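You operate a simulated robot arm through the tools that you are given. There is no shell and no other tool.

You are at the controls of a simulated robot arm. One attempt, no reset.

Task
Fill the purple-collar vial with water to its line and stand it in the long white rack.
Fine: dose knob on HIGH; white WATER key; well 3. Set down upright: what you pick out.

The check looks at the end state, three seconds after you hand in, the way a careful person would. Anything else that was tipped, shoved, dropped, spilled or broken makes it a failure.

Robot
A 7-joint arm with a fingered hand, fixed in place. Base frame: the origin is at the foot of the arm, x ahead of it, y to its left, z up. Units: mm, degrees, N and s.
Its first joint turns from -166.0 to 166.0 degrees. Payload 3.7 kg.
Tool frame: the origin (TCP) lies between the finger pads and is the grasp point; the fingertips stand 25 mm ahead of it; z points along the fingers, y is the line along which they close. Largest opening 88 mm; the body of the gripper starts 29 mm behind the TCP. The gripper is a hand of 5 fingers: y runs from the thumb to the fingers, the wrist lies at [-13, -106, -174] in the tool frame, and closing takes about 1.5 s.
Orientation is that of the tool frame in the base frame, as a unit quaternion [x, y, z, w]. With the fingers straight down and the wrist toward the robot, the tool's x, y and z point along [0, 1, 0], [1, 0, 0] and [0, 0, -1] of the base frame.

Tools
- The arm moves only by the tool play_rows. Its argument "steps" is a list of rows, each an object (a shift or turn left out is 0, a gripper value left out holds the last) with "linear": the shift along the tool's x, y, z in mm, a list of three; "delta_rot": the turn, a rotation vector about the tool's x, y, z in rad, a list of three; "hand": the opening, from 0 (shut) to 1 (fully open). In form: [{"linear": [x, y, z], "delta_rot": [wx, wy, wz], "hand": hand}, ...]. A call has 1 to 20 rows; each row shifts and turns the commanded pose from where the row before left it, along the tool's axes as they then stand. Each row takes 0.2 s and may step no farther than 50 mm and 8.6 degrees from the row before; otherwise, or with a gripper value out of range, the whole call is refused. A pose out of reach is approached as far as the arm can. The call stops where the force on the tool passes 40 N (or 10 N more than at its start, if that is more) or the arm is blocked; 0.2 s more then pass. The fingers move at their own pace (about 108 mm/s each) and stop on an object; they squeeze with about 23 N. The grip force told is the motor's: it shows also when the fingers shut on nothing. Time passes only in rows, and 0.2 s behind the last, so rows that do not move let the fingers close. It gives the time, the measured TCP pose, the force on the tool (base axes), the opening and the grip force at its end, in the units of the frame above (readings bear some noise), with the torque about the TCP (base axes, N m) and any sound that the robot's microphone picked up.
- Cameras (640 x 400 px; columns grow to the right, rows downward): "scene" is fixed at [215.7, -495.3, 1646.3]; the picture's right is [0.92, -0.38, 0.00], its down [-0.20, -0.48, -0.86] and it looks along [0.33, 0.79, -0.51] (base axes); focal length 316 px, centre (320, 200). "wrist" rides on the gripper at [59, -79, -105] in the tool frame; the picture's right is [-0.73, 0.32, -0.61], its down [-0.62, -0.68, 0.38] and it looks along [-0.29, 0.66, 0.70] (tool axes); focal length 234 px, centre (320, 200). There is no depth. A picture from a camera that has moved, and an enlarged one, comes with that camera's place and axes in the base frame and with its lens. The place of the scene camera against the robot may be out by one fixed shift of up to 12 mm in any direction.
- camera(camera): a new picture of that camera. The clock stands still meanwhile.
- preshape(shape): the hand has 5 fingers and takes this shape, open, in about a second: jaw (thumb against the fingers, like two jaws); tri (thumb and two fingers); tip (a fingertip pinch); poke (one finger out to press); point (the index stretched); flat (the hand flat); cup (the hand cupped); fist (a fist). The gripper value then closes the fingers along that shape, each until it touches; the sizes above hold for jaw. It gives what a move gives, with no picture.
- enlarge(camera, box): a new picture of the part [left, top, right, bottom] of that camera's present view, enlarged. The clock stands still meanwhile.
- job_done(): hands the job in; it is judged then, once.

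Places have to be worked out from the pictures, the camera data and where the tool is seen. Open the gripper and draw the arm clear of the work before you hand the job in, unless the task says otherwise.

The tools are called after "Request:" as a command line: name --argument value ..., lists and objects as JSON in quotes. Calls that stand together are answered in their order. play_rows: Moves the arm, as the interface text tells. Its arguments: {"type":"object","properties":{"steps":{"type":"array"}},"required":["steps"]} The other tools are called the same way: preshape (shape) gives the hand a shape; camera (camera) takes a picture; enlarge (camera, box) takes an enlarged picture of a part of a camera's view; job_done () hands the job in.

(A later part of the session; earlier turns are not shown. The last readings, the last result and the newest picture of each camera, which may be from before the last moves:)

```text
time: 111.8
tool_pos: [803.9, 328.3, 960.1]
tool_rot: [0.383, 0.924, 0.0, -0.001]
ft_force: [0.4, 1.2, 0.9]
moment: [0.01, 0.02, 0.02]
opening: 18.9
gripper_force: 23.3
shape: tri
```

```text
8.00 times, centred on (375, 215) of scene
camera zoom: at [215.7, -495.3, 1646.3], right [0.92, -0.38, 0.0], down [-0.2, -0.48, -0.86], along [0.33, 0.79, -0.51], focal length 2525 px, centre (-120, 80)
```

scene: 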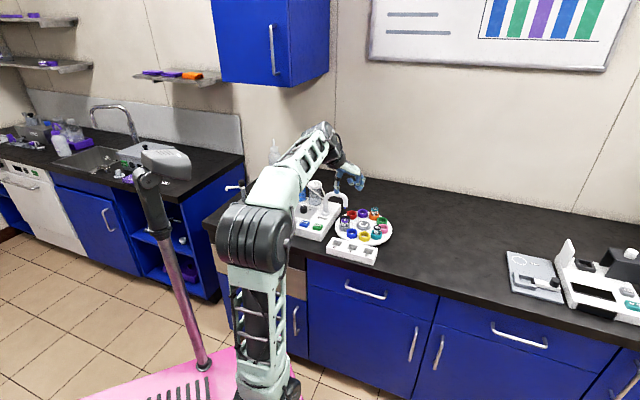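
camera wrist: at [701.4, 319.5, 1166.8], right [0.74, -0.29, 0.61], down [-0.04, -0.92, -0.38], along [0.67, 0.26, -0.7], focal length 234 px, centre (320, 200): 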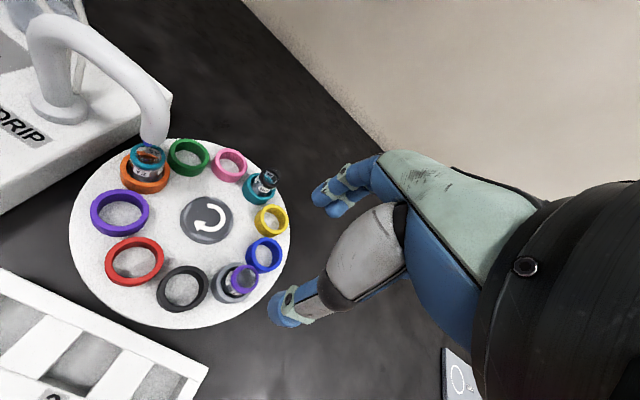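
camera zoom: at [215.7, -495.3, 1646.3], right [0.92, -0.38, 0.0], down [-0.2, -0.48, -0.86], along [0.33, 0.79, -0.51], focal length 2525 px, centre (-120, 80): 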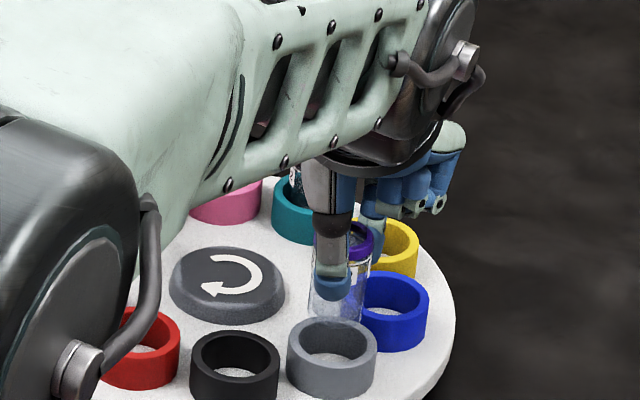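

The vial hangs upright in the grip. I look closely to learn how far its bottom is below the TCP and to check the level.

Request:
enlarge --camera "wrist" --box '[262, 210, 326, 260]'

Request:
enlarge --camera "scene" --box '[362, 208, 382, 232]'

```text
8.00 times, centred on (294, 235) of wrist
camera zoom: at [705.6, 315.9, 1064.9], right [0.74, -0.29, 0.61], down [-0.04, -0.92, -0.38], along [0.67, 0.26, -0.7], focal length 1873 px, centre (528, -80)
```

zoom: 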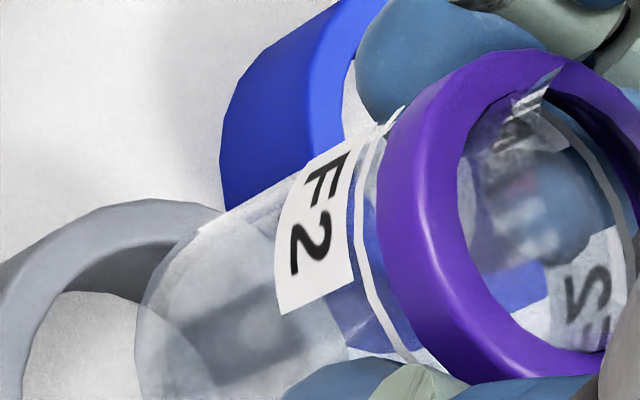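

```text
16.00 times, centred on (372, 220) of scene
camera zoom: at [215.7, -495.3, 1646.3], right [0.92, -0.38, 0.0], down [-0.2, -0.48, -0.86], along [0.33, 0.79, -0.51], focal length 5050 px, centre (-512, -120)
```

zoom: 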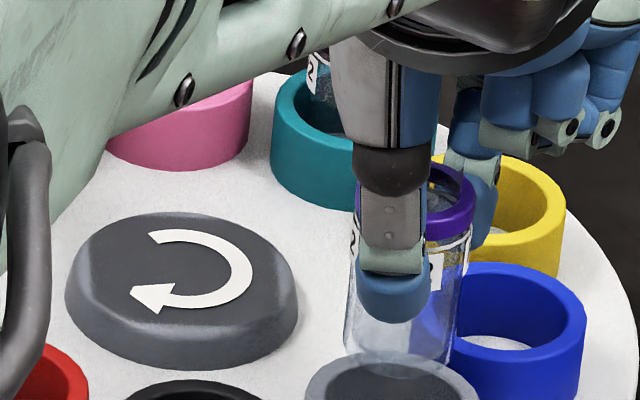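

The vial's bottom is roughly 50-60 mm below the TCP. I raise a bit more and take a full wrist picture to find the rack from here.

Request:
play_rows --steps '[{"linear": [0, 0, -8]}, {"linear": [0, 0, -8]}, {"linear": [0, 0, -8]}, {"linear": [0, 0, -8]}, {"linear": [0, 0, -8]}, {}]'

Request:
camera --camera "wrist"

Request:
enlarge --camera "scene" --box '[310, 180, 410, 270]'

```text
time: 113.2
tool_pos: [805.0, 329.0, 999.5]
tool_rot: [0.382, 0.924, 0.0, 0.001]
ft_force: [0.0, -0.8, -1.1]
moment: [0.0, -0.02, -0.01]
opening: 19.1
gripper_force: 23.0
shape: tri
```

```text
taken
camera wrist: at [706.3, 314.8, 1104.8], right [0.74, -0.29, 0.61], down [-0.04, -0.92, -0.38], along [0.67, 0.26, -0.7], focal length 234 px, centre (320, 200)
```

wrist: 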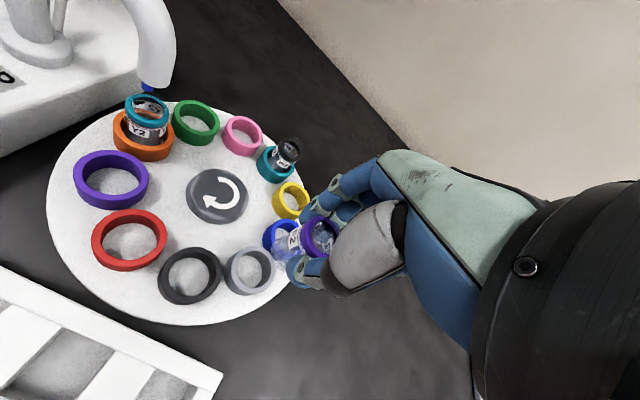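

```text
4.44 times, centred on (360, 225) of scene
camera zoom: at [215.7, -495.3, 1646.3], right [0.92, -0.38, 0.0], down [-0.2, -0.48, -0.86], along [0.33, 0.79, -0.51], focal length 1403 px, centre (142, 89)
```

zoom: 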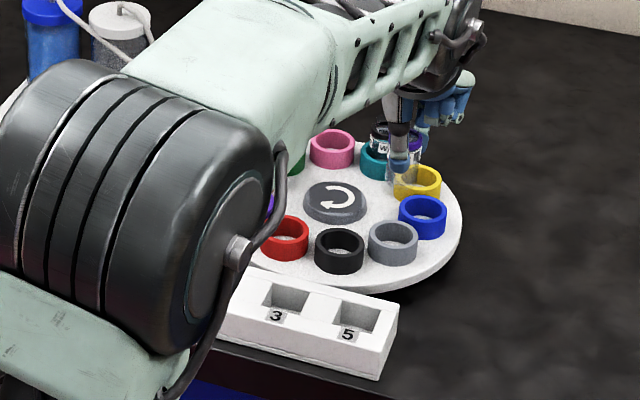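

I carry the vial slowly over toward well 3 (about 686,301), keeping it upright at z≈1000.

Request:
play_rows --steps '[{"linear": [2, -3.5, 0]}, {"linear": [4, -7, 0]}, {"linear": [6, -10, 0]}, {"linear": [6, -10, 0]}, {"linear": [6, -10, 0]}, {"linear": [6, -10, 0]}, {"linear": [6, -10, 0]}, {"linear": [6, -10, 0]}, {"linear": [6, -10, 0]}, {"linear": [6, -10, 0]}, {"linear": [4, -7, 0]}, {"linear": [3, -4, 0]}, {"linear": [1, -2, 0]}, {}, {}]'

Request:
camera --camera "wrist"

Request:
enlarge --camera "scene" --box '[310, 180, 410, 270]'

```text
time: 116.4
tool_pos: [686.0, 298.8, 998.8]
tool_rot: [0.383, 0.924, 0.0, -0.001]
ft_force: [0.3, 0.7, 0.2]
moment: [-0.01, 0.0, 0.02]
opening: 19.0
gripper_force: 22.8
shape: tri
```

```text
taken
camera wrist: at [588.6, 285.6, 1105.0], right [0.74, -0.29, 0.61], down [-0.04, -0.92, -0.38], along [0.67, 0.26, -0.7], focal length 234 px, centre (320, 200)
```

wrist: 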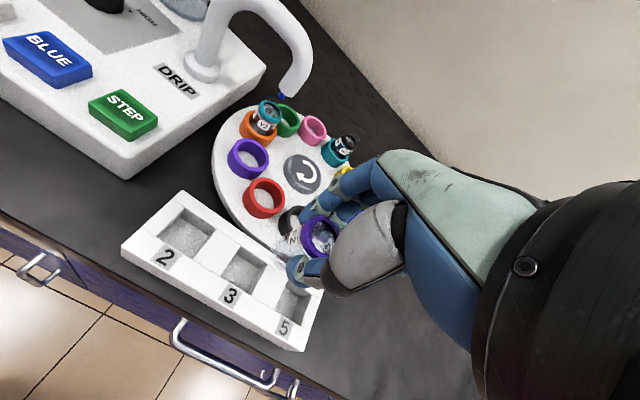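

```text
4.44 times, centred on (360, 225) of scene
camera zoom: at [215.7, -495.3, 1646.3], right [0.92, -0.38, 0.0], down [-0.2, -0.48, -0.86], along [0.33, 0.79, -0.51], focal length 1403 px, centre (142, 89)
```

zoom: 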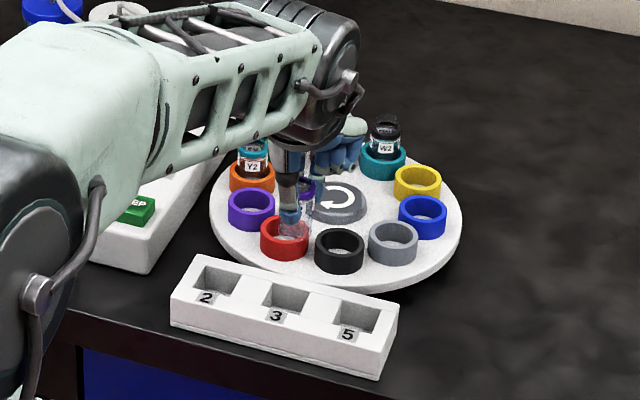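

The arm axis projects to about (248,272) on the rack, very near well 3 at (243,268). I enlarge to refine.

Request:
enlarge --camera "wrist" --box '[110, 180, 350, 360]'

Request:
enlarge --camera "wrist" --box '[200, 220, 320, 320]'

```text
2.22 times, centred on (230, 270) of wrist
camera zoom: at [588.6, 285.6, 1105.0], right [0.74, -0.29, 0.61], down [-0.04, -0.92, -0.38], along [0.67, 0.26, -0.7], focal length 520 px, centre (520, 44)
```

zoom: 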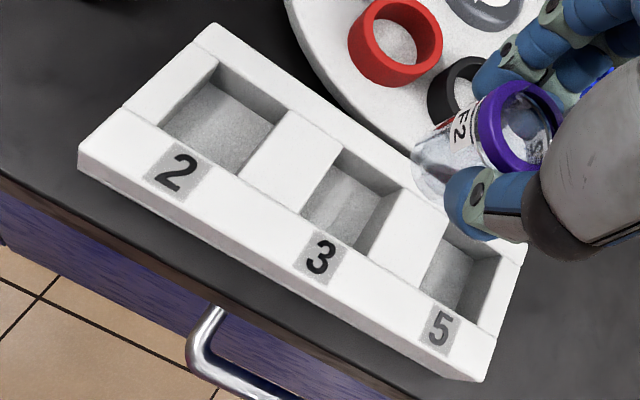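

```text
4.00 times, centred on (260, 270) of wrist
camera zoom: at [588.6, 285.6, 1105.0], right [0.74, -0.29, 0.61], down [-0.04, -0.92, -0.38], along [0.67, 0.26, -0.7], focal length 937 px, centre (560, -80)
```

zoom: 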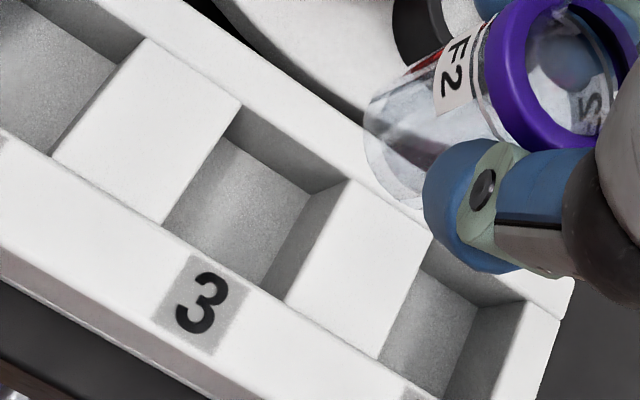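

Well 3's opening (about 33 mm square) is centred at tool offset about (3.8,0.8) and the vial's axis at about (3-5,0), so they line up. I lower to z≈947 and check again.

Request:
play_rows --steps '[{"linear": [0, 0, 5]}, {"linear": [0, 0, 10]}, {"linear": [0, 0, 12]}, {"linear": [0, 0, 12]}, {"linear": [0, 0, 8]}, {"linear": [0, 0, 5]}, {}, {}]'

Request:
enlarge --camera "wrist" --box '[200, 180, 360, 320]'

Request:
enlarge --camera "scene" --box '[325, 205, 385, 265]'

```text
time: 118.2
tool_pos: [687.5, 300.7, 948.0]
tool_rot: [0.382, 0.924, 0.0, -0.001]
ft_force: [-0.5, 0.3, -0.8]
moment: [0.0, 0.02, 0.01]
opening: 19.0
gripper_force: 23.2
shape: tri
```

```text
2.86 times, centred on (280, 250) of wrist
camera zoom: at [589.1, 286.4, 1052.3], right [0.74, -0.29, 0.61], down [-0.04, -0.92, -0.38], along [0.67, 0.26, -0.7], focal length 669 px, centre (434, 57)
```

zoom: 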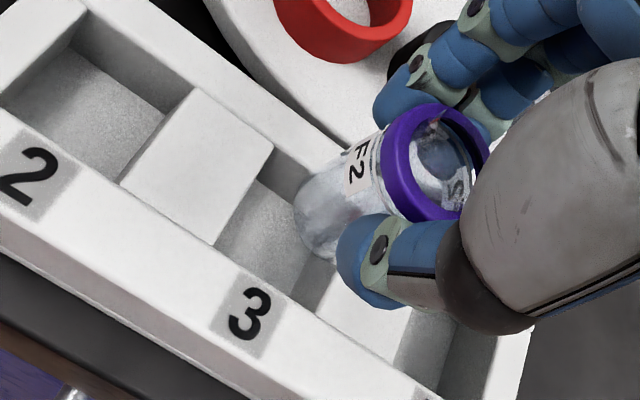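

```text
6.67 times, centred on (355, 235) of scene
camera zoom: at [215.7, -495.3, 1646.3], right [0.92, -0.38, 0.0], down [-0.2, -0.48, -0.86], along [0.33, 0.79, -0.51], focal length 2104 px, centre (87, -33)
```

zoom: 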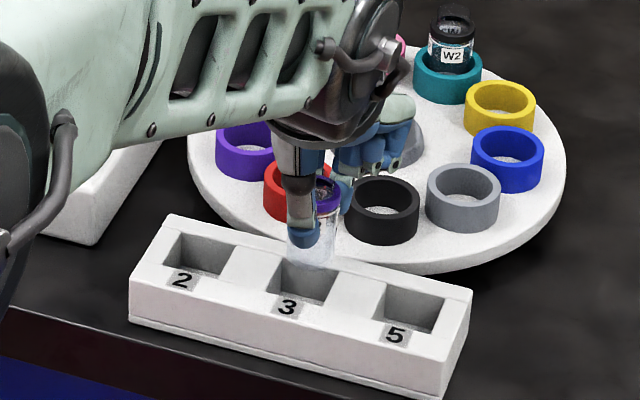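

At z 948 the left edge of well 3 measures x≈19.5, y from -16 to +16 in tool axes. I zoom on the vial's lower end to compare.

Request:
enlarge --camera "wrist" --box '[240, 200, 320, 270]'

Request:
enlarge --camera "scene" --box '[340, 220, 375, 250]'

```text
5.71 times, centred on (280, 235) of wrist
camera zoom: at [589.1, 286.4, 1052.3], right [0.74, -0.29, 0.61], down [-0.04, -0.92, -0.38], along [0.67, 0.26, -0.7], focal length 1338 px, centre (549, 0)
```

zoom: 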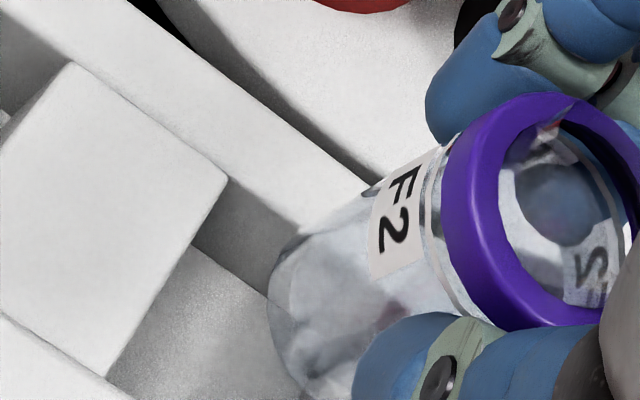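

```text
13.33 times, centred on (358, 235) of scene
camera zoom: at [215.7, -495.3, 1646.3], right [0.92, -0.38, 0.0], down [-0.2, -0.48, -0.86], along [0.33, 0.79, -0.51], focal length 4208 px, centre (-180, -267)
```

zoom: 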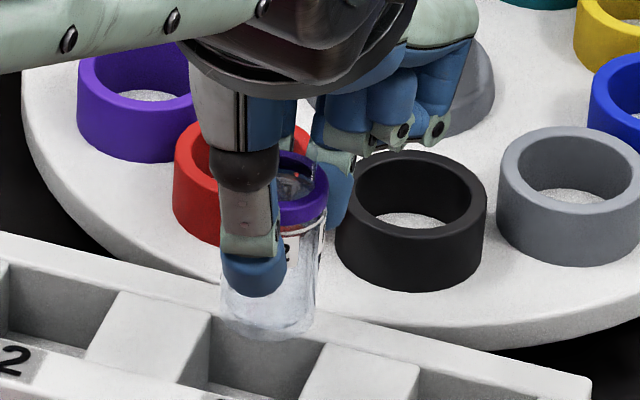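

Vial and well 3 agree within about 1.5 mm, with some 3 mm slack. I lower slowly toward the well mouth.

Request:
play_rows --steps '[{"linear": [0, 0, 4]}, {"linear": [0, 0, 4]}, {"linear": [0, 0, 4]}, {"linear": [0, 0, 4]}, {}]'

Request:
enlarge --camera "wrist" --box '[240, 190, 340, 290]'

Request:
enlarge --camera "scene" --box '[335, 220, 375, 255]'

```text
time: 119.4
tool_pos: [687.2, 299.5, 931.7]
tool_rot: [0.383, 0.924, 0.0, 0.0]
ft_force: [-0.2, -0.3, 0.0]
moment: [0.04, 0.01, -0.03]
opening: 19.2
gripper_force: 23.1
shape: tri
```

```text
4.00 times, centred on (290, 240) of wrist
camera zoom: at [589.0, 285.9, 1036.5], right [0.74, -0.29, 0.61], down [-0.04, -0.92, -0.38], along [0.67, 0.26, -0.7], focal length 937 px, centre (440, 40)
```

zoom: 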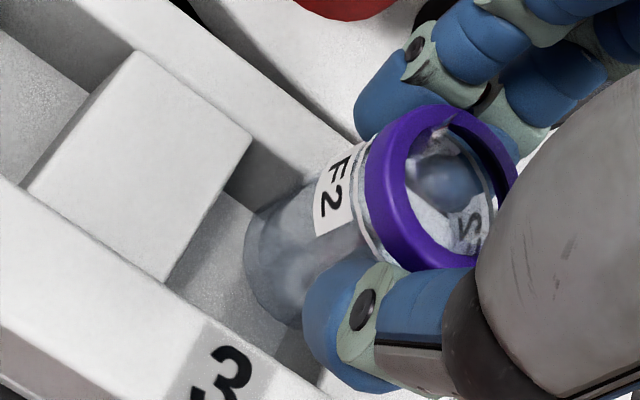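

```text
11.43 times, centred on (355, 238) of scene
camera zoom: at [215.7, -495.3, 1646.3], right [0.92, -0.38, 0.0], down [-0.2, -0.48, -0.86], along [0.33, 0.79, -0.51], focal length 3607 px, centre (-80, -229)
```

zoom: 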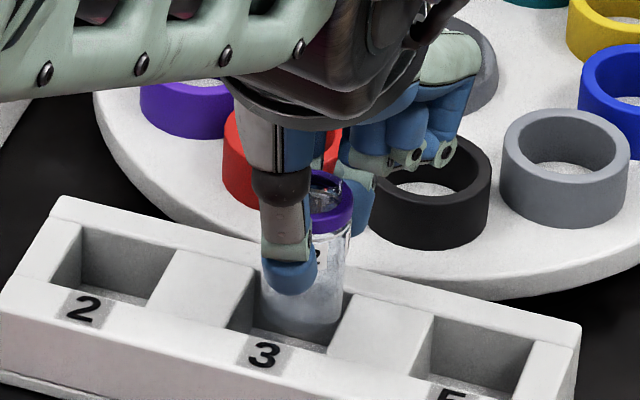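

The vial's foot is now right at the well mouth. I zoom in from both cameras to check side clearances before inserting.

Request:
enlarge --camera "scene" --box '[340, 232, 370, 252]'

Request:
enlarge --camera "wrist" --box '[250, 210, 320, 280]'

```text
16.00 times, centred on (355, 242) of scene
camera zoom: at [215.7, -495.3, 1646.3], right [0.92, -0.38, 0.0], down [-0.2, -0.48, -0.86], along [0.33, 0.79, -0.51], focal length 5050 px, centre (-240, -472)
```

zoom: 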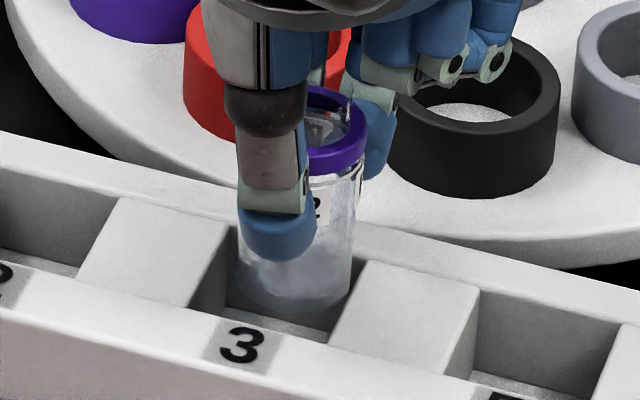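

```text
5.71 times, centred on (285, 245) of wrist
camera zoom: at [589.0, 285.9, 1036.5], right [0.74, -0.29, 0.61], down [-0.04, -0.92, -0.38], along [0.67, 0.26, -0.7], focal length 1338 px, centre (520, -57)
```

zoom: 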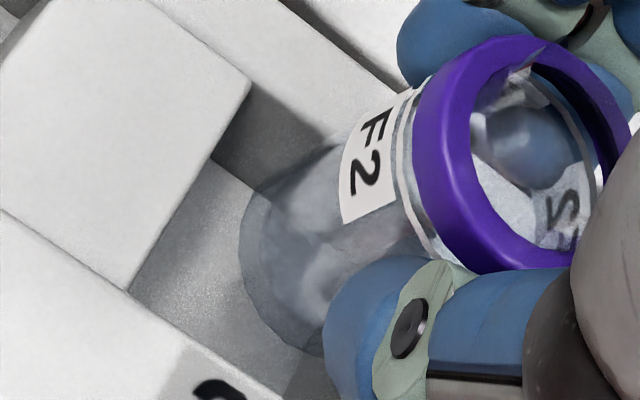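

Both cameras put the vial's foot about 3.5 mm toward well 5 from the centre of well 3. I shift +3.5 mm along tool x and check again.

Request:
play_rows --steps '[{"linear": [1.5, 0.3, 0]}, {"linear": [2, 0.2, 0]}, {}, {}]'

Request:
enlarge --camera "scene" --box '[340, 232, 370, 252]'

Request:
enlarge --camera "wrist" --box '[250, 210, 320, 280]'

```text
time: 120.4
tool_pos: [686.4, 301.7, 931.6]
tool_rot: [0.383, 0.924, 0.0, 0.0]
ft_force: [-0.5, -0.7, -0.5]
moment: [-0.02, 0.02, 0.0]
opening: 18.8
gripper_force: 23.4
shape: tri
```

```text
16.00 times, centred on (355, 242) of scene
camera zoom: at [215.7, -495.3, 1646.3], right [0.92, -0.38, 0.0], down [-0.2, -0.48, -0.86], along [0.33, 0.79, -0.51], focal length 5050 px, centre (-240, -472)
```

zoom: 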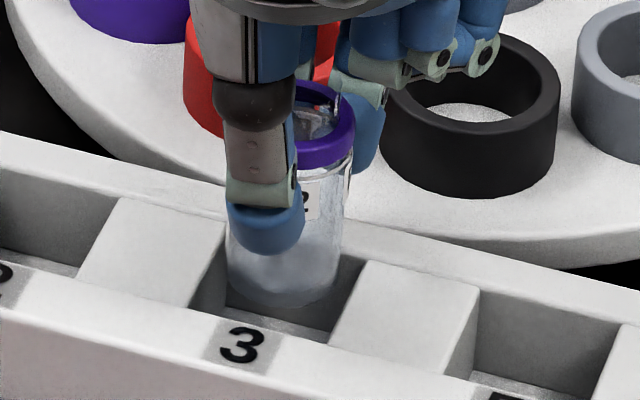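

```text
5.71 times, centred on (285, 245) of wrist
camera zoom: at [587.4, 288.6, 1036.7], right [0.74, -0.29, 0.61], down [-0.04, -0.92, -0.38], along [0.67, 0.26, -0.7], focal length 1338 px, centre (520, -57)
```

zoom: 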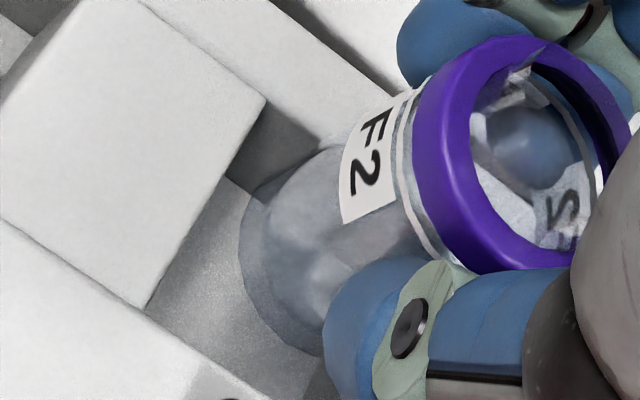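

Now the foot is within about 1 mm of the well's centre. I shift another 0.7 mm and lower into the well in small steps, watching the forces.

Request:
play_rows --steps '[{"linear": [0.7, 0, 2]}, {"linear": [0, 0, 2.5]}, {"linear": [0, 0, 2.5]}, {"linear": [0, 0, 2]}, {}]'

Request:
enlarge --camera "scene" --box '[340, 232, 370, 252]'

Request:
enlarge --camera "wrist" --box '[250, 210, 320, 280]'

```text
time: 121.6
tool_pos: [684.9, 302.9, 921.9]
tool_rot: [0.383, 0.924, 0.0, 0.001]
ft_force: [0.5, 0.0, -0.1]
moment: [-0.01, -0.02, -0.01]
opening: 18.9
gripper_force: 22.7
shape: tri
```

```text
16.00 times, centred on (355, 242) of scene
camera zoom: at [215.7, -495.3, 1646.3], right [0.92, -0.38, 0.0], down [-0.2, -0.48, -0.86], along [0.33, 0.79, -0.51], focal length 5050 px, centre (-240, -472)
```

zoom: 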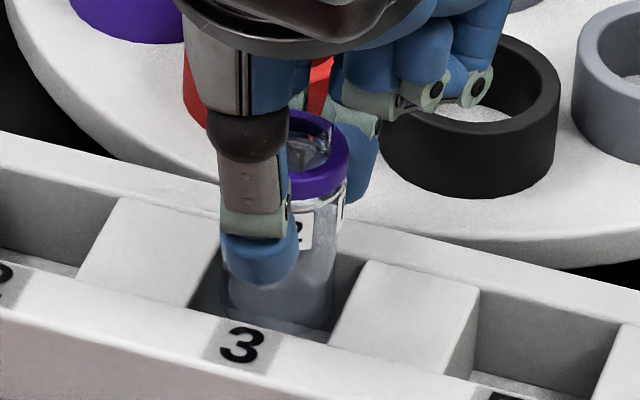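

```text
5.71 times, centred on (285, 245) of wrist
camera zoom: at [586.8, 289.4, 1027.6], right [0.74, -0.29, 0.61], down [-0.04, -0.92, -0.38], along [0.67, 0.26, -0.7], focal length 1338 px, centre (520, -57)
```

zoom: 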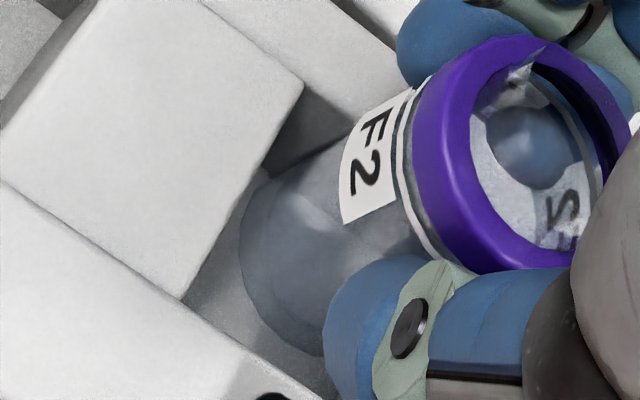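

The vial slides in centred without touching. I keep lowering in 2 mm rows.

Request:
play_rows --steps '[{"linear": [0, 0, 2]}, {"linear": [0, 0, 2]}, {"linear": [0, 0, 2]}, {}]'

Request:
play_rows --steps '[{"linear": [0, 0, 1.5]}, {"linear": [0, 0, 1.5]}, {}]'

Request:
enlarge --camera "scene" --box '[340, 232, 370, 252]'

Request:
enlarge --camera "wrist" --box '[250, 210, 320, 280]'

```text
time: 122.6
tool_pos: [685.9, 303.1, 915.7]
tool_rot: [0.383, 0.924, 0.0, 0.0]
ft_force: [0.4, 0.5, 0.0]
moment: [-0.01, 0.01, 0.04]
opening: 19.0
gripper_force: 22.8
shape: tri
```

```text
time: 123.4
tool_pos: [683.2, 301.8, 913.7]
tool_rot: [0.383, 0.924, 0.0, 0.0]
ft_force: [-0.6, 0.3, 0.2]
moment: [-0.01, 0.02, 0.0]
opening: 18.8
gripper_force: 22.7
shape: tri
```

```text
16.00 times, centred on (355, 242) of scene
camera zoom: at [215.7, -495.3, 1646.3], right [0.92, -0.38, 0.0], down [-0.2, -0.48, -0.86], along [0.33, 0.79, -0.51], focal length 5050 px, centre (-240, -472)
```

zoom: 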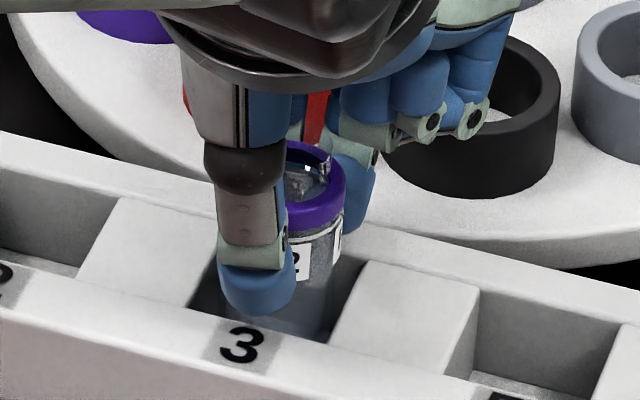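

```text
5.71 times, centred on (285, 245) of wrist
camera zoom: at [586.4, 289.1, 1018.9], right [0.74, -0.29, 0.61], down [-0.04, -0.92, -0.38], along [0.67, 0.26, -0.7], focal length 1338 px, centre (520, -57)
```

zoom: 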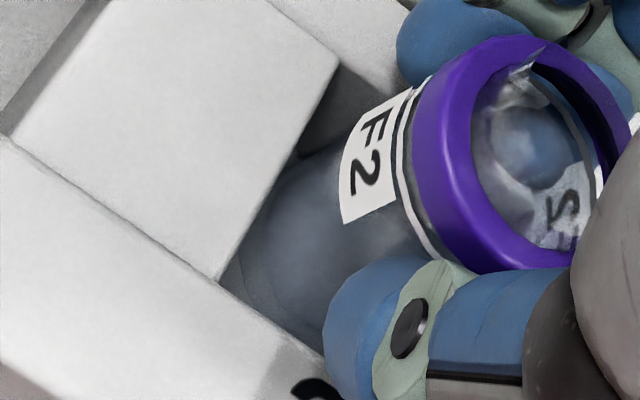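

Still free. I go on in 1 mm rows, watching for the first upward force.

Request:
play_rows --steps '[{"linear": [0, 0, 1]}, {"linear": [0, 0, 1]}, {"linear": [0, 0, 1]}, {}]'

Request:
play_rows --steps '[{"linear": [0, 0, 1]}, {"linear": [0, 0, 1]}, {}]'

Request:
enlarge --camera "scene" --box '[340, 232, 370, 252]'

Request:
enlarge --camera "wrist" --box '[250, 210, 330, 290]'

```text
time: 124.4
tool_pos: [684.3, 303.2, 911.0]
tool_rot: [0.382, 0.924, 0.0, 0.0]
ft_force: [0.2, 1.3, -0.9]
moment: [0.01, 0.01, -0.01]
opening: 18.9
gripper_force: 23.2
shape: tri
```

```text
time: 125.2
tool_pos: [685.3, 302.7, 909.5]
tool_rot: [0.383, 0.924, 0.0, -0.001]
ft_force: [-0.2, -0.7, -0.8]
moment: [-0.03, 0.01, -0.01]
opening: 19.3
gripper_force: 23.3
shape: tri
```

```text
16.00 times, centred on (355, 242) of scene
camera zoom: at [215.7, -495.3, 1646.3], right [0.92, -0.38, 0.0], down [-0.2, -0.48, -0.86], along [0.33, 0.79, -0.51], focal length 5050 px, centre (-240, -472)
```

zoom: 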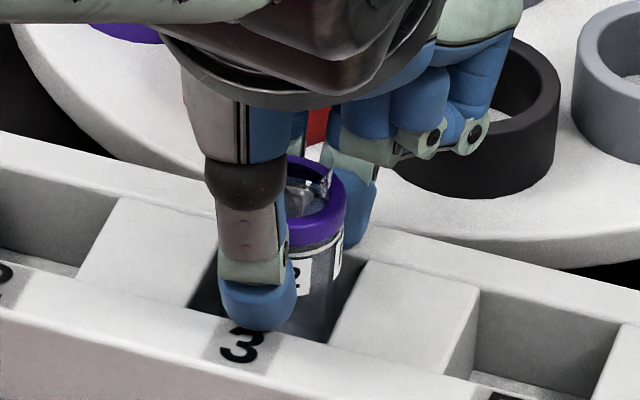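

```text
5.00 times, centred on (290, 250) of wrist
camera zoom: at [586.9, 289.2, 1014.3], right [0.74, -0.29, 0.61], down [-0.04, -0.92, -0.38], along [0.67, 0.26, -0.7], focal length 1171 px, centre (470, -50)
```

zoom: 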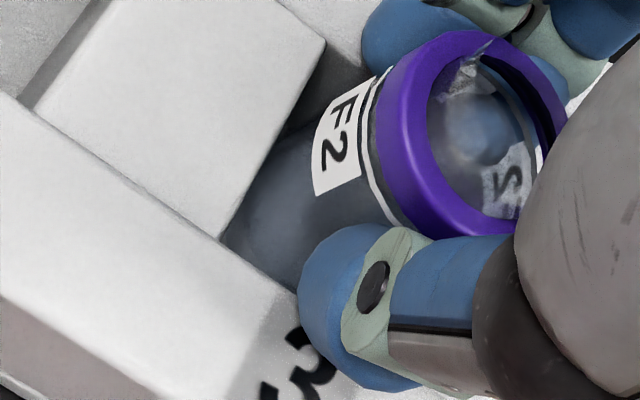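

No contact yet; thumb tip is a few mm above the rack's front bar. I go on 1 mm at a time.

Request:
play_rows --steps '[{"linear": [0, 0, 1]}, {"linear": [0, 0, 0.5]}, {}]'

Request:
play_rows --steps '[{"linear": [0, 0, 1]}, {"linear": [0, 0, 0.5]}, {}]'

```text
time: 126.0
tool_pos: [684.9, 303.9, 909.1]
tool_rot: [0.383, 0.924, 0.002, 0.0]
ft_force: [0.2, 1.4, 14.0]
moment: [0.23, -0.13, -0.01]
opening: 19.3
gripper_force: 22.9
shape: tri
```

```text
time: 126.8
tool_pos: [685.3, 303.2, 906.9]
tool_rot: [0.382, 0.924, 0.002, 0.001]
ft_force: [4.4, 4.7, 34.6]
moment: [0.58, -0.41, -0.01]
opening: 20.4
gripper_force: 22.7
shape: tri
```

Contact: 35 N upward, so the vial's foot (or a fingertip) rests. I back up 1.5 mm to ease the load and look.

Request:
play_rows --steps '[{"linear": [0, 0, -1.2]}, {}, {}]'

Request:
enlarge --camera "scene" --box '[340, 232, 370, 252]'

Request:
enlarge --camera "wrist" --box '[250, 180, 350, 290]'

```text
time: 127.6
tool_pos: [684.2, 302.4, 909.3]
tool_rot: [0.382, 0.924, 0.001, 0.001]
ft_force: [6.5, 5.6, 29.3]
moment: [0.56, -0.41, -0.09]
opening: 20.3
gripper_force: 22.9
shape: tri
```

```text
16.00 times, centred on (355, 242) of scene
camera zoom: at [215.7, -495.3, 1646.3], right [0.92, -0.38, 0.0], down [-0.2, -0.48, -0.86], along [0.33, 0.79, -0.51], focal length 5050 px, centre (-240, -472)
```

zoom: 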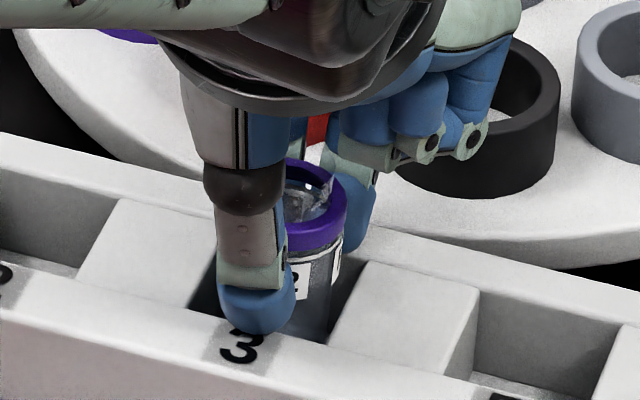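

```text
3.64 times, centred on (300, 235) of wrist
camera zoom: at [586.4, 288.8, 1013.0], right [0.74, -0.29, 0.61], down [-0.04, -0.92, -0.38], along [0.67, 0.26, -0.69], focal length 852 px, centre (393, 73)
```

zoom: 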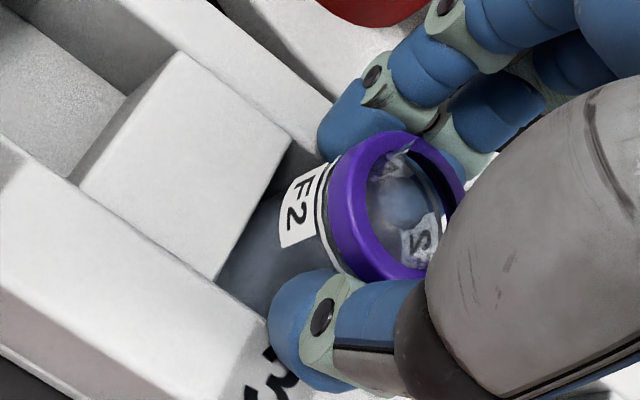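

There is still load, so the command is below the resting height. I zoom at the fingertips and rack bar to see which part touches.

Request:
enlarge --camera "wrist" --box '[275, 180, 325, 225]'

Request:
enlarge --camera "wrist" --box '[250, 235, 310, 290]'

Request:
enlarge --camera "scene" --box '[350, 235, 365, 250]'

```text
8.89 times, centred on (300, 202) of wrist
camera zoom: at [586.4, 288.8, 1013.0], right [0.74, -0.29, 0.61], down [-0.04, -0.92, -0.38], along [0.67, 0.26, -0.69], focal length 2082 px, centre (498, 178)
```

zoom: 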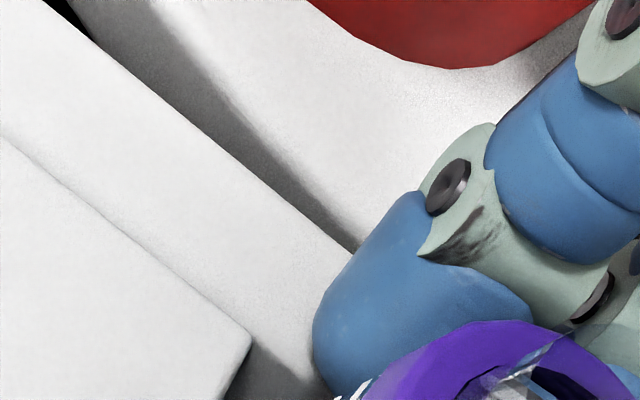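

```text
7.27 times, centred on (280, 262) of wrist
camera zoom: at [586.4, 288.8, 1013.0], right [0.74, -0.29, 0.61], down [-0.04, -0.92, -0.38], along [0.67, 0.26, -0.69], focal length 1703 px, centre (611, -254)
```

zoom: 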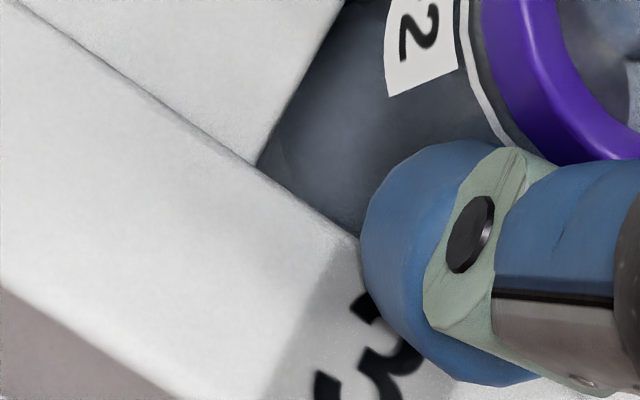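

```text
16.00 times, centred on (358, 242) of scene
camera zoom: at [215.7, -495.3, 1646.3], right [0.92, -0.38, 0.0], down [-0.2, -0.48, -0.86], along [0.33, 0.79, -0.51], focal length 5050 px, centre (-280, -480)
```

zoom: 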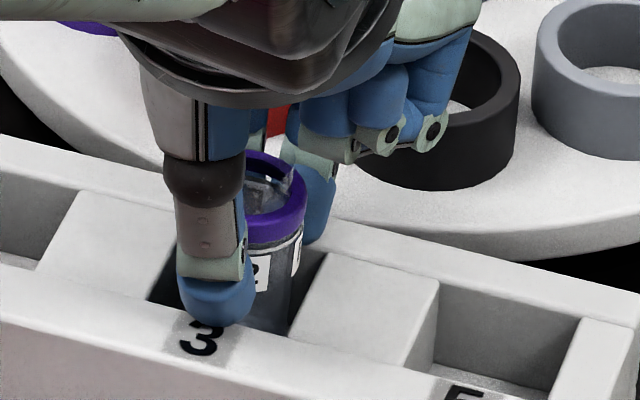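

The index tip and the vial's foot are both about at contact. I ease up by 2 mm so nothing presses, and read the force.

Request:
play_rows --steps '[{"linear": [0, 0, -1]}, {"linear": [0, 0, -1]}, {}, {}]'

```text
time: 128.6
tool_pos: [683.3, 302.0, 908.3]
tool_rot: [0.383, 0.924, -0.001, -0.001]
ft_force: [1.5, -0.9, 5.5]
moment: [0.13, -0.09, -0.02]
opening: 19.8
gripper_force: 22.9
shape: tri
```

The remaining 5 N acts at about (13,26) in tool axes, i.e. the index tip rests on the rack's back bar; the vial is only a few mm above the well floor. I lift 1.2 mm to free the finger and open very slowly so the vial settles down guided.

Request:
play_rows --steps '[{"linear": [0, 0, -1.2]}, {}, {"hand": 0.18}, {"hand": 0.2}, {"hand": 0.21}, {"hand": 0.22}, {"hand": 0.225}, {"hand": 0.23}, {"hand": 0.235}, {"hand": 0.24}, {}]'

Request:
enlarge --camera "wrist" --box '[250, 180, 350, 290]'

Request:
enlarge --camera "scene" --box '[350, 235, 365, 250]'

```text
time: 131.0
tool_pos: [684.6, 301.6, 908.9]
tool_rot: [0.383, 0.924, 0.001, 0.0]
ft_force: [-0.5, 0.8, 0.7]
moment: [-0.02, 0.03, 0.03]
opening: 21.3
gripper_force: 0.0
shape: tri
```

```text
3.64 times, centred on (300, 235) of wrist
camera zoom: at [586.7, 289.0, 1015.5], right [0.74, -0.29, 0.61], down [-0.04, -0.92, -0.38], along [0.67, 0.26, -0.7], focal length 852 px, centre (393, 73)
```

zoom: 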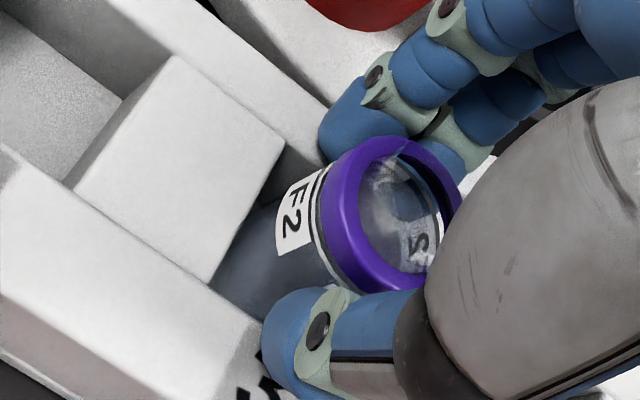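

```text
16.00 times, centred on (358, 242) of scene
camera zoom: at [215.7, -495.3, 1646.3], right [0.92, -0.38, 0.0], down [-0.2, -0.48, -0.86], along [0.33, 0.79, -0.51], focal length 5050 px, centre (-280, -480)
```

zoom: 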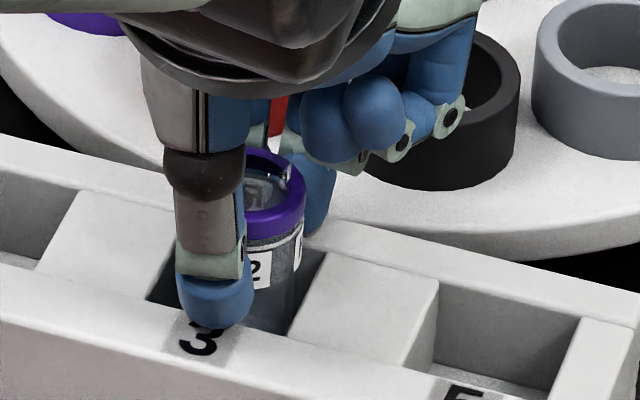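

Grip force is zero at 21 mm opening and the vial stands quietly. I open further in small steps and watch.

Request:
play_rows --steps '[{"hand": 0.25}, {"hand": 0.26}, {"hand": 0.27}, {"hand": 0.28}, {"hand": 0.3}, {"hand": 0.32}, {}, {}]'

Request:
enlarge --camera "wrist" --box '[250, 180, 350, 290]'

Request:
enlarge --camera "scene" --box '[350, 235, 365, 250]'

```text
time: 132.8
tool_pos: [683.6, 301.9, 910.2]
tool_rot: [0.383, 0.924, 0.0, -0.001]
ft_force: [0.6, 0.1, 0.1]
moment: [0.0, 0.04, 0.0]
opening: 27.7
gripper_force: 0.0
shape: tri
```

```text
3.64 times, centred on (300, 235) of wrist
camera zoom: at [586.6, 289.0, 1015.5], right [0.74, -0.29, 0.61], down [-0.04, -0.92, -0.38], along [0.67, 0.26, -0.7], focal length 852 px, centre (393, 73)
```

zoom: 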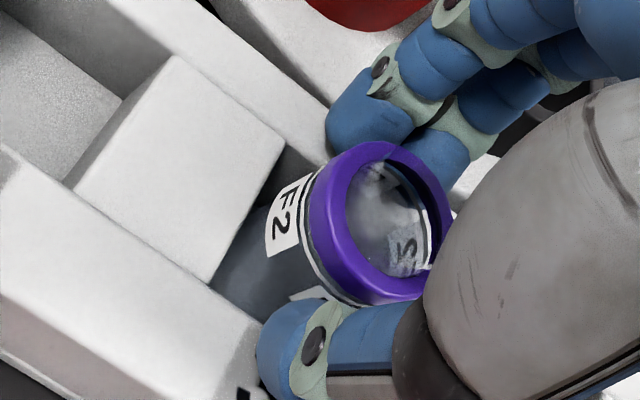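

```text
16.00 times, centred on (358, 242) of scene
camera zoom: at [215.7, -495.3, 1646.3], right [0.92, -0.38, 0.0], down [-0.2, -0.48, -0.86], along [0.33, 0.79, -0.51], focal length 5050 px, centre (-280, -480)
```

zoom: 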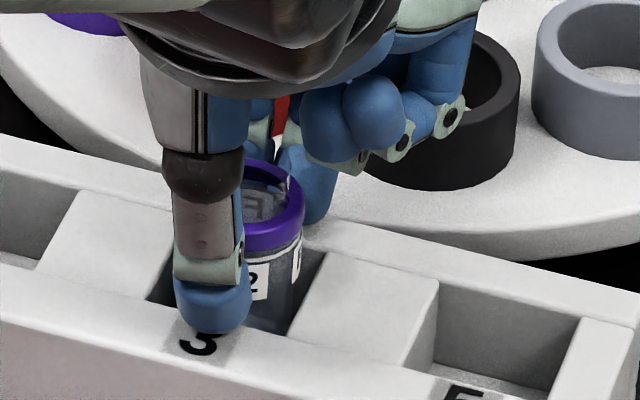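

The vial slid down about 4 mm and now stands on the well floor, upright. I open wider while rising a little so the tips do not rub the rack.

Request:
play_rows --steps '[{"hand": 0.36}, {"hand": 0.4}, {}, {"linear": [0, 0, -1], "hand": 0.44}, {"linear": [0, 0, -1], "hand": 0.48}, {"linear": [0, 0, -1], "hand": 0.52}, {"linear": [0, 0, -1], "hand": 0.56}, {}, {}]'

Request:
enlarge --camera "wrist" --box '[250, 170, 350, 290]'

Request:
enlarge --camera "scene" --box '[345, 230, 370, 250]'

```text
time: 134.8
tool_pos: [683.6, 302.3, 914.4]
tool_rot: [0.383, 0.924, 0.0, 0.0]
ft_force: [-0.2, 0.3, 0.2]
moment: [0.03, -0.04, -0.01]
opening: 48.9
gripper_force: 0.0
shape: tri
```

```text
3.33 times, centred on (300, 230) of wrist
camera zoom: at [586.1, 289.4, 1019.4], right [0.74, -0.29, 0.61], down [-0.04, -0.92, -0.38], along [0.67, 0.26, -0.7], focal length 781 px, centre (387, 100)
```

zoom: 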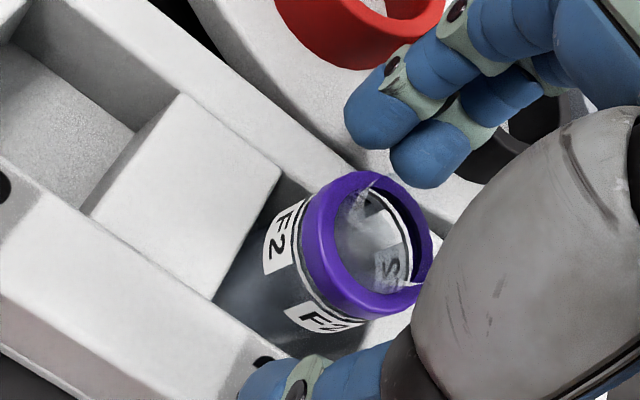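

```text
16.00 times, centred on (358, 240) of scene
camera zoom: at [215.7, -495.3, 1646.3], right [0.92, -0.38, 0.0], down [-0.2, -0.48, -0.86], along [0.33, 0.79, -0.51], focal length 5050 px, centre (-280, -440)
```

zoom: 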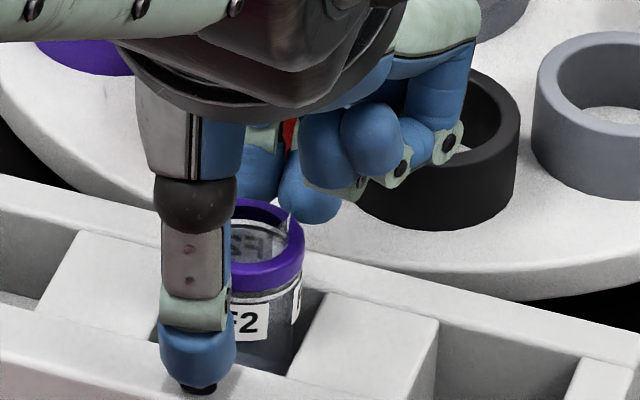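

F2 stands alone in well 3, hand clear all round. I rise straight up.

Request:
play_rows --steps '[{"linear": [0, 0, -4]}, {"linear": [0, 0, -8]}, {"linear": [0, 0, -12]}, {"linear": [0, 0, -18]}, {"linear": [0, 0, -25]}, {"linear": [0, 0, -30]}, {"linear": [0, 0, -30]}, {}]'

Request:
enlarge --camera "scene" --box '[325, 205, 395, 265]'

Request:
camera --camera "wrist"

```text
time: 136.6
tool_pos: [683.3, 302.9, 1041.2]
tool_rot: [0.383, 0.924, 0.0, 0.0]
ft_force: [-0.6, 0.2, -0.1]
moment: [0.02, 0.02, 0.01]
opening: 48.7
gripper_force: 0.1
shape: tri
```

```text
6.67 times, centred on (360, 235) of scene
camera zoom: at [215.7, -495.3, 1646.3], right [0.92, -0.38, 0.0], down [-0.2, -0.48, -0.86], along [0.33, 0.79, -0.51], focal length 2104 px, centre (53, -33)
```

zoom: 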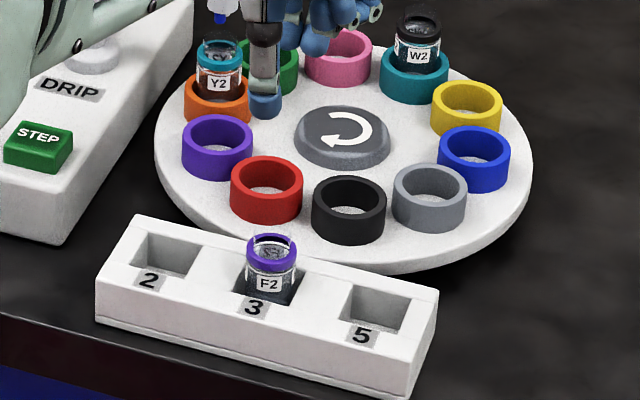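

```text
taken
camera wrist: at [585.8, 288.0, 1146.7], right [0.74, -0.29, 0.61], down [-0.04, -0.92, -0.38], along [0.67, 0.26, -0.7], focal length 234 px, centre (320, 200)
```

wrist: 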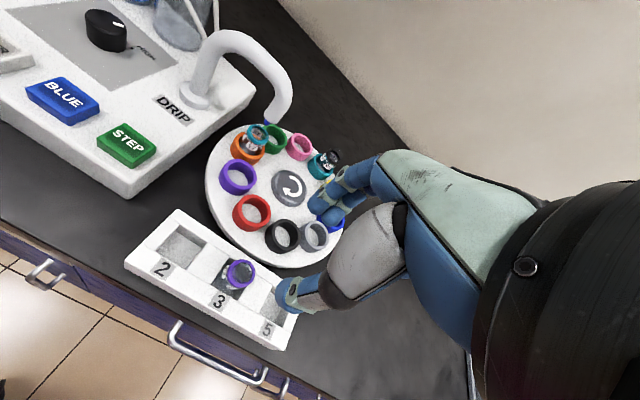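

F2 stands upright in well 3 and everything else is in place. I draw the arm back toward the robot and take a low look at the vial to confirm the level.

Request:
play_rows --steps '[{"linear": [-2, -37.5, 5]}, {"linear": [-2, -37.5, 5]}, {"linear": [-2, -37.5, 5]}, {"linear": [-2, -37.5, 5]}, {"linear": [-2, -37.5, 5]}, {"linear": [-2, -37.5, 5]}, {"delta_rot": [0, 0, 0.1309]}, {"delta_rot": [0, 0, 0.1309]}, {"delta_rot": [0, 0, 0.1309]}, {"delta_rot": [0, 0, 0.1309]}, {"delta_rot": [0, 0, 0.1309]}, {"delta_rot": [0, 0, 0.1309]}, {"linear": [0, 0, 35]}, {"linear": [0, 0, 35]}, {"linear": [0, 0, 35]}, {"delta_rot": [-0.1454, 0, 0]}, {"delta_rot": [-0.1454, 0, 0]}, {"delta_rot": [-0.1454, 0, 0]}, {}, {}]'

Request:
camera --camera "wrist"

```text
time: 140.8
tool_pos: [548.1, 161.3, 932.7]
tool_rot: [0.69, 0.691, 0.153, 0.153]
ft_force: [0.6, 0.5, 0.5]
moment: [0.01, -0.01, -0.04]
opening: 49.0
gripper_force: 0.1
shape: tri
out of reach, approached as far as the arm can: row 17, 18
```

```text
taken
camera wrist: at [431.9, 221.0, 995.0], right [0.04, -0.73, 0.69], down [-0.46, -0.62, -0.64], along [0.89, -0.29, -0.35], focal length 234 px, centre (320, 200)
```

wrist: 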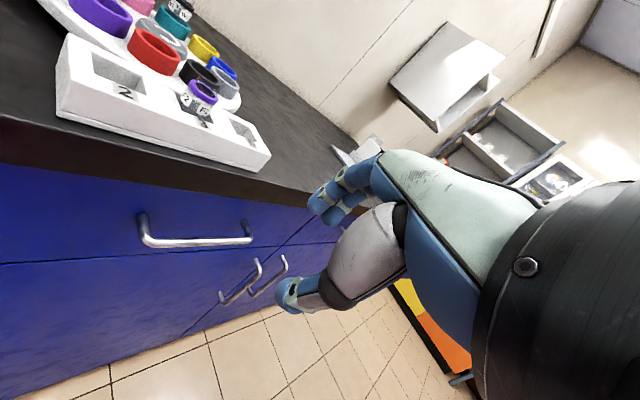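

Request:
enlarge --camera "wrist" --box '[180, 75, 220, 120]'

Request:
enlarge --camera "wrist" --box '[188, 80, 214, 108]'

Request:
enlarge --camera "scene" --box '[345, 228, 365, 248]'

Request:
enlarge --camera "scene" --box '[260, 150, 420, 270]'

```text
8.89 times, centred on (200, 98) of wrist
camera zoom: at [431.9, 221.0, 995.0], right [0.04, -0.73, 0.69], down [-0.46, -0.62, -0.64], along [0.89, -0.29, -0.35], focal length 2082 px, centre (1387, 1111)
```

zoom: 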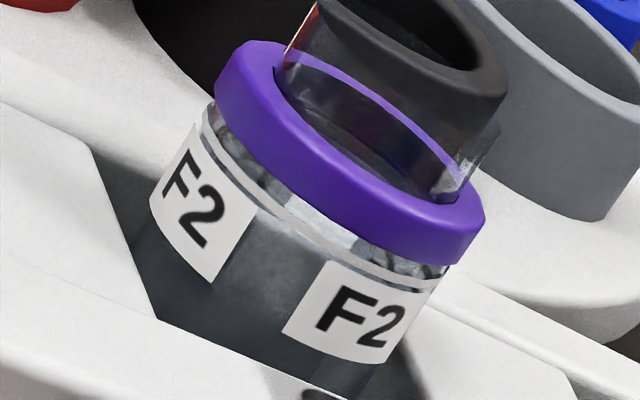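

```text
14.29 times, centred on (201, 94) of wrist
camera zoom: at [431.9, 221.0, 995.0], right [0.04, -0.73, 0.69], down [-0.46, -0.62, -0.64], along [0.89, -0.29, -0.35], focal length 3345 px, centre (2020, 1714)
```

zoom: 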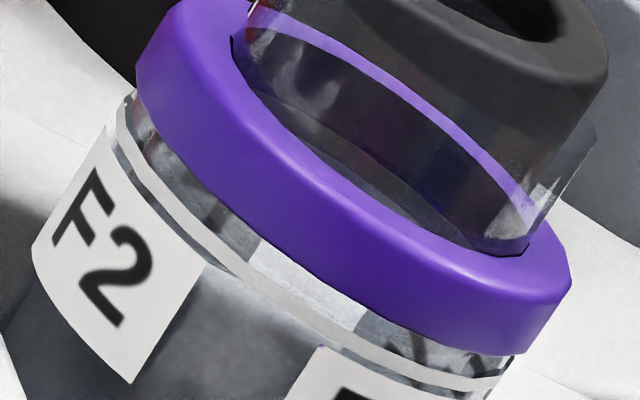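

```text
16.00 times, centred on (355, 238) of scene
camera zoom: at [215.7, -495.3, 1646.3], right [0.92, -0.38, 0.0], down [-0.2, -0.48, -0.86], along [0.33, 0.79, -0.51], focal length 5050 px, centre (-240, -408)
```

zoom: 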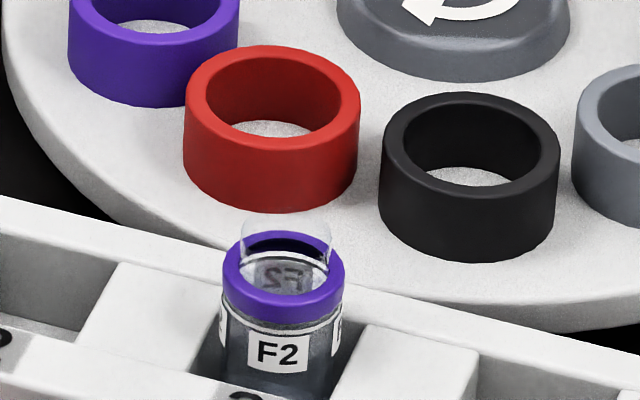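

```text
3.33 times, centred on (340, 210) of scene
camera zoom: at [215.7, -495.3, 1646.3], right [0.92, -0.38, 0.0], down [-0.2, -0.48, -0.86], along [0.33, 0.79, -0.51], focal length 1052 px, centre (253, 167)
```

zoom: 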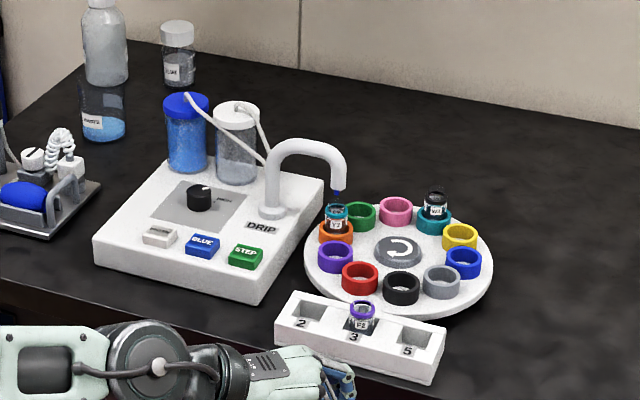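

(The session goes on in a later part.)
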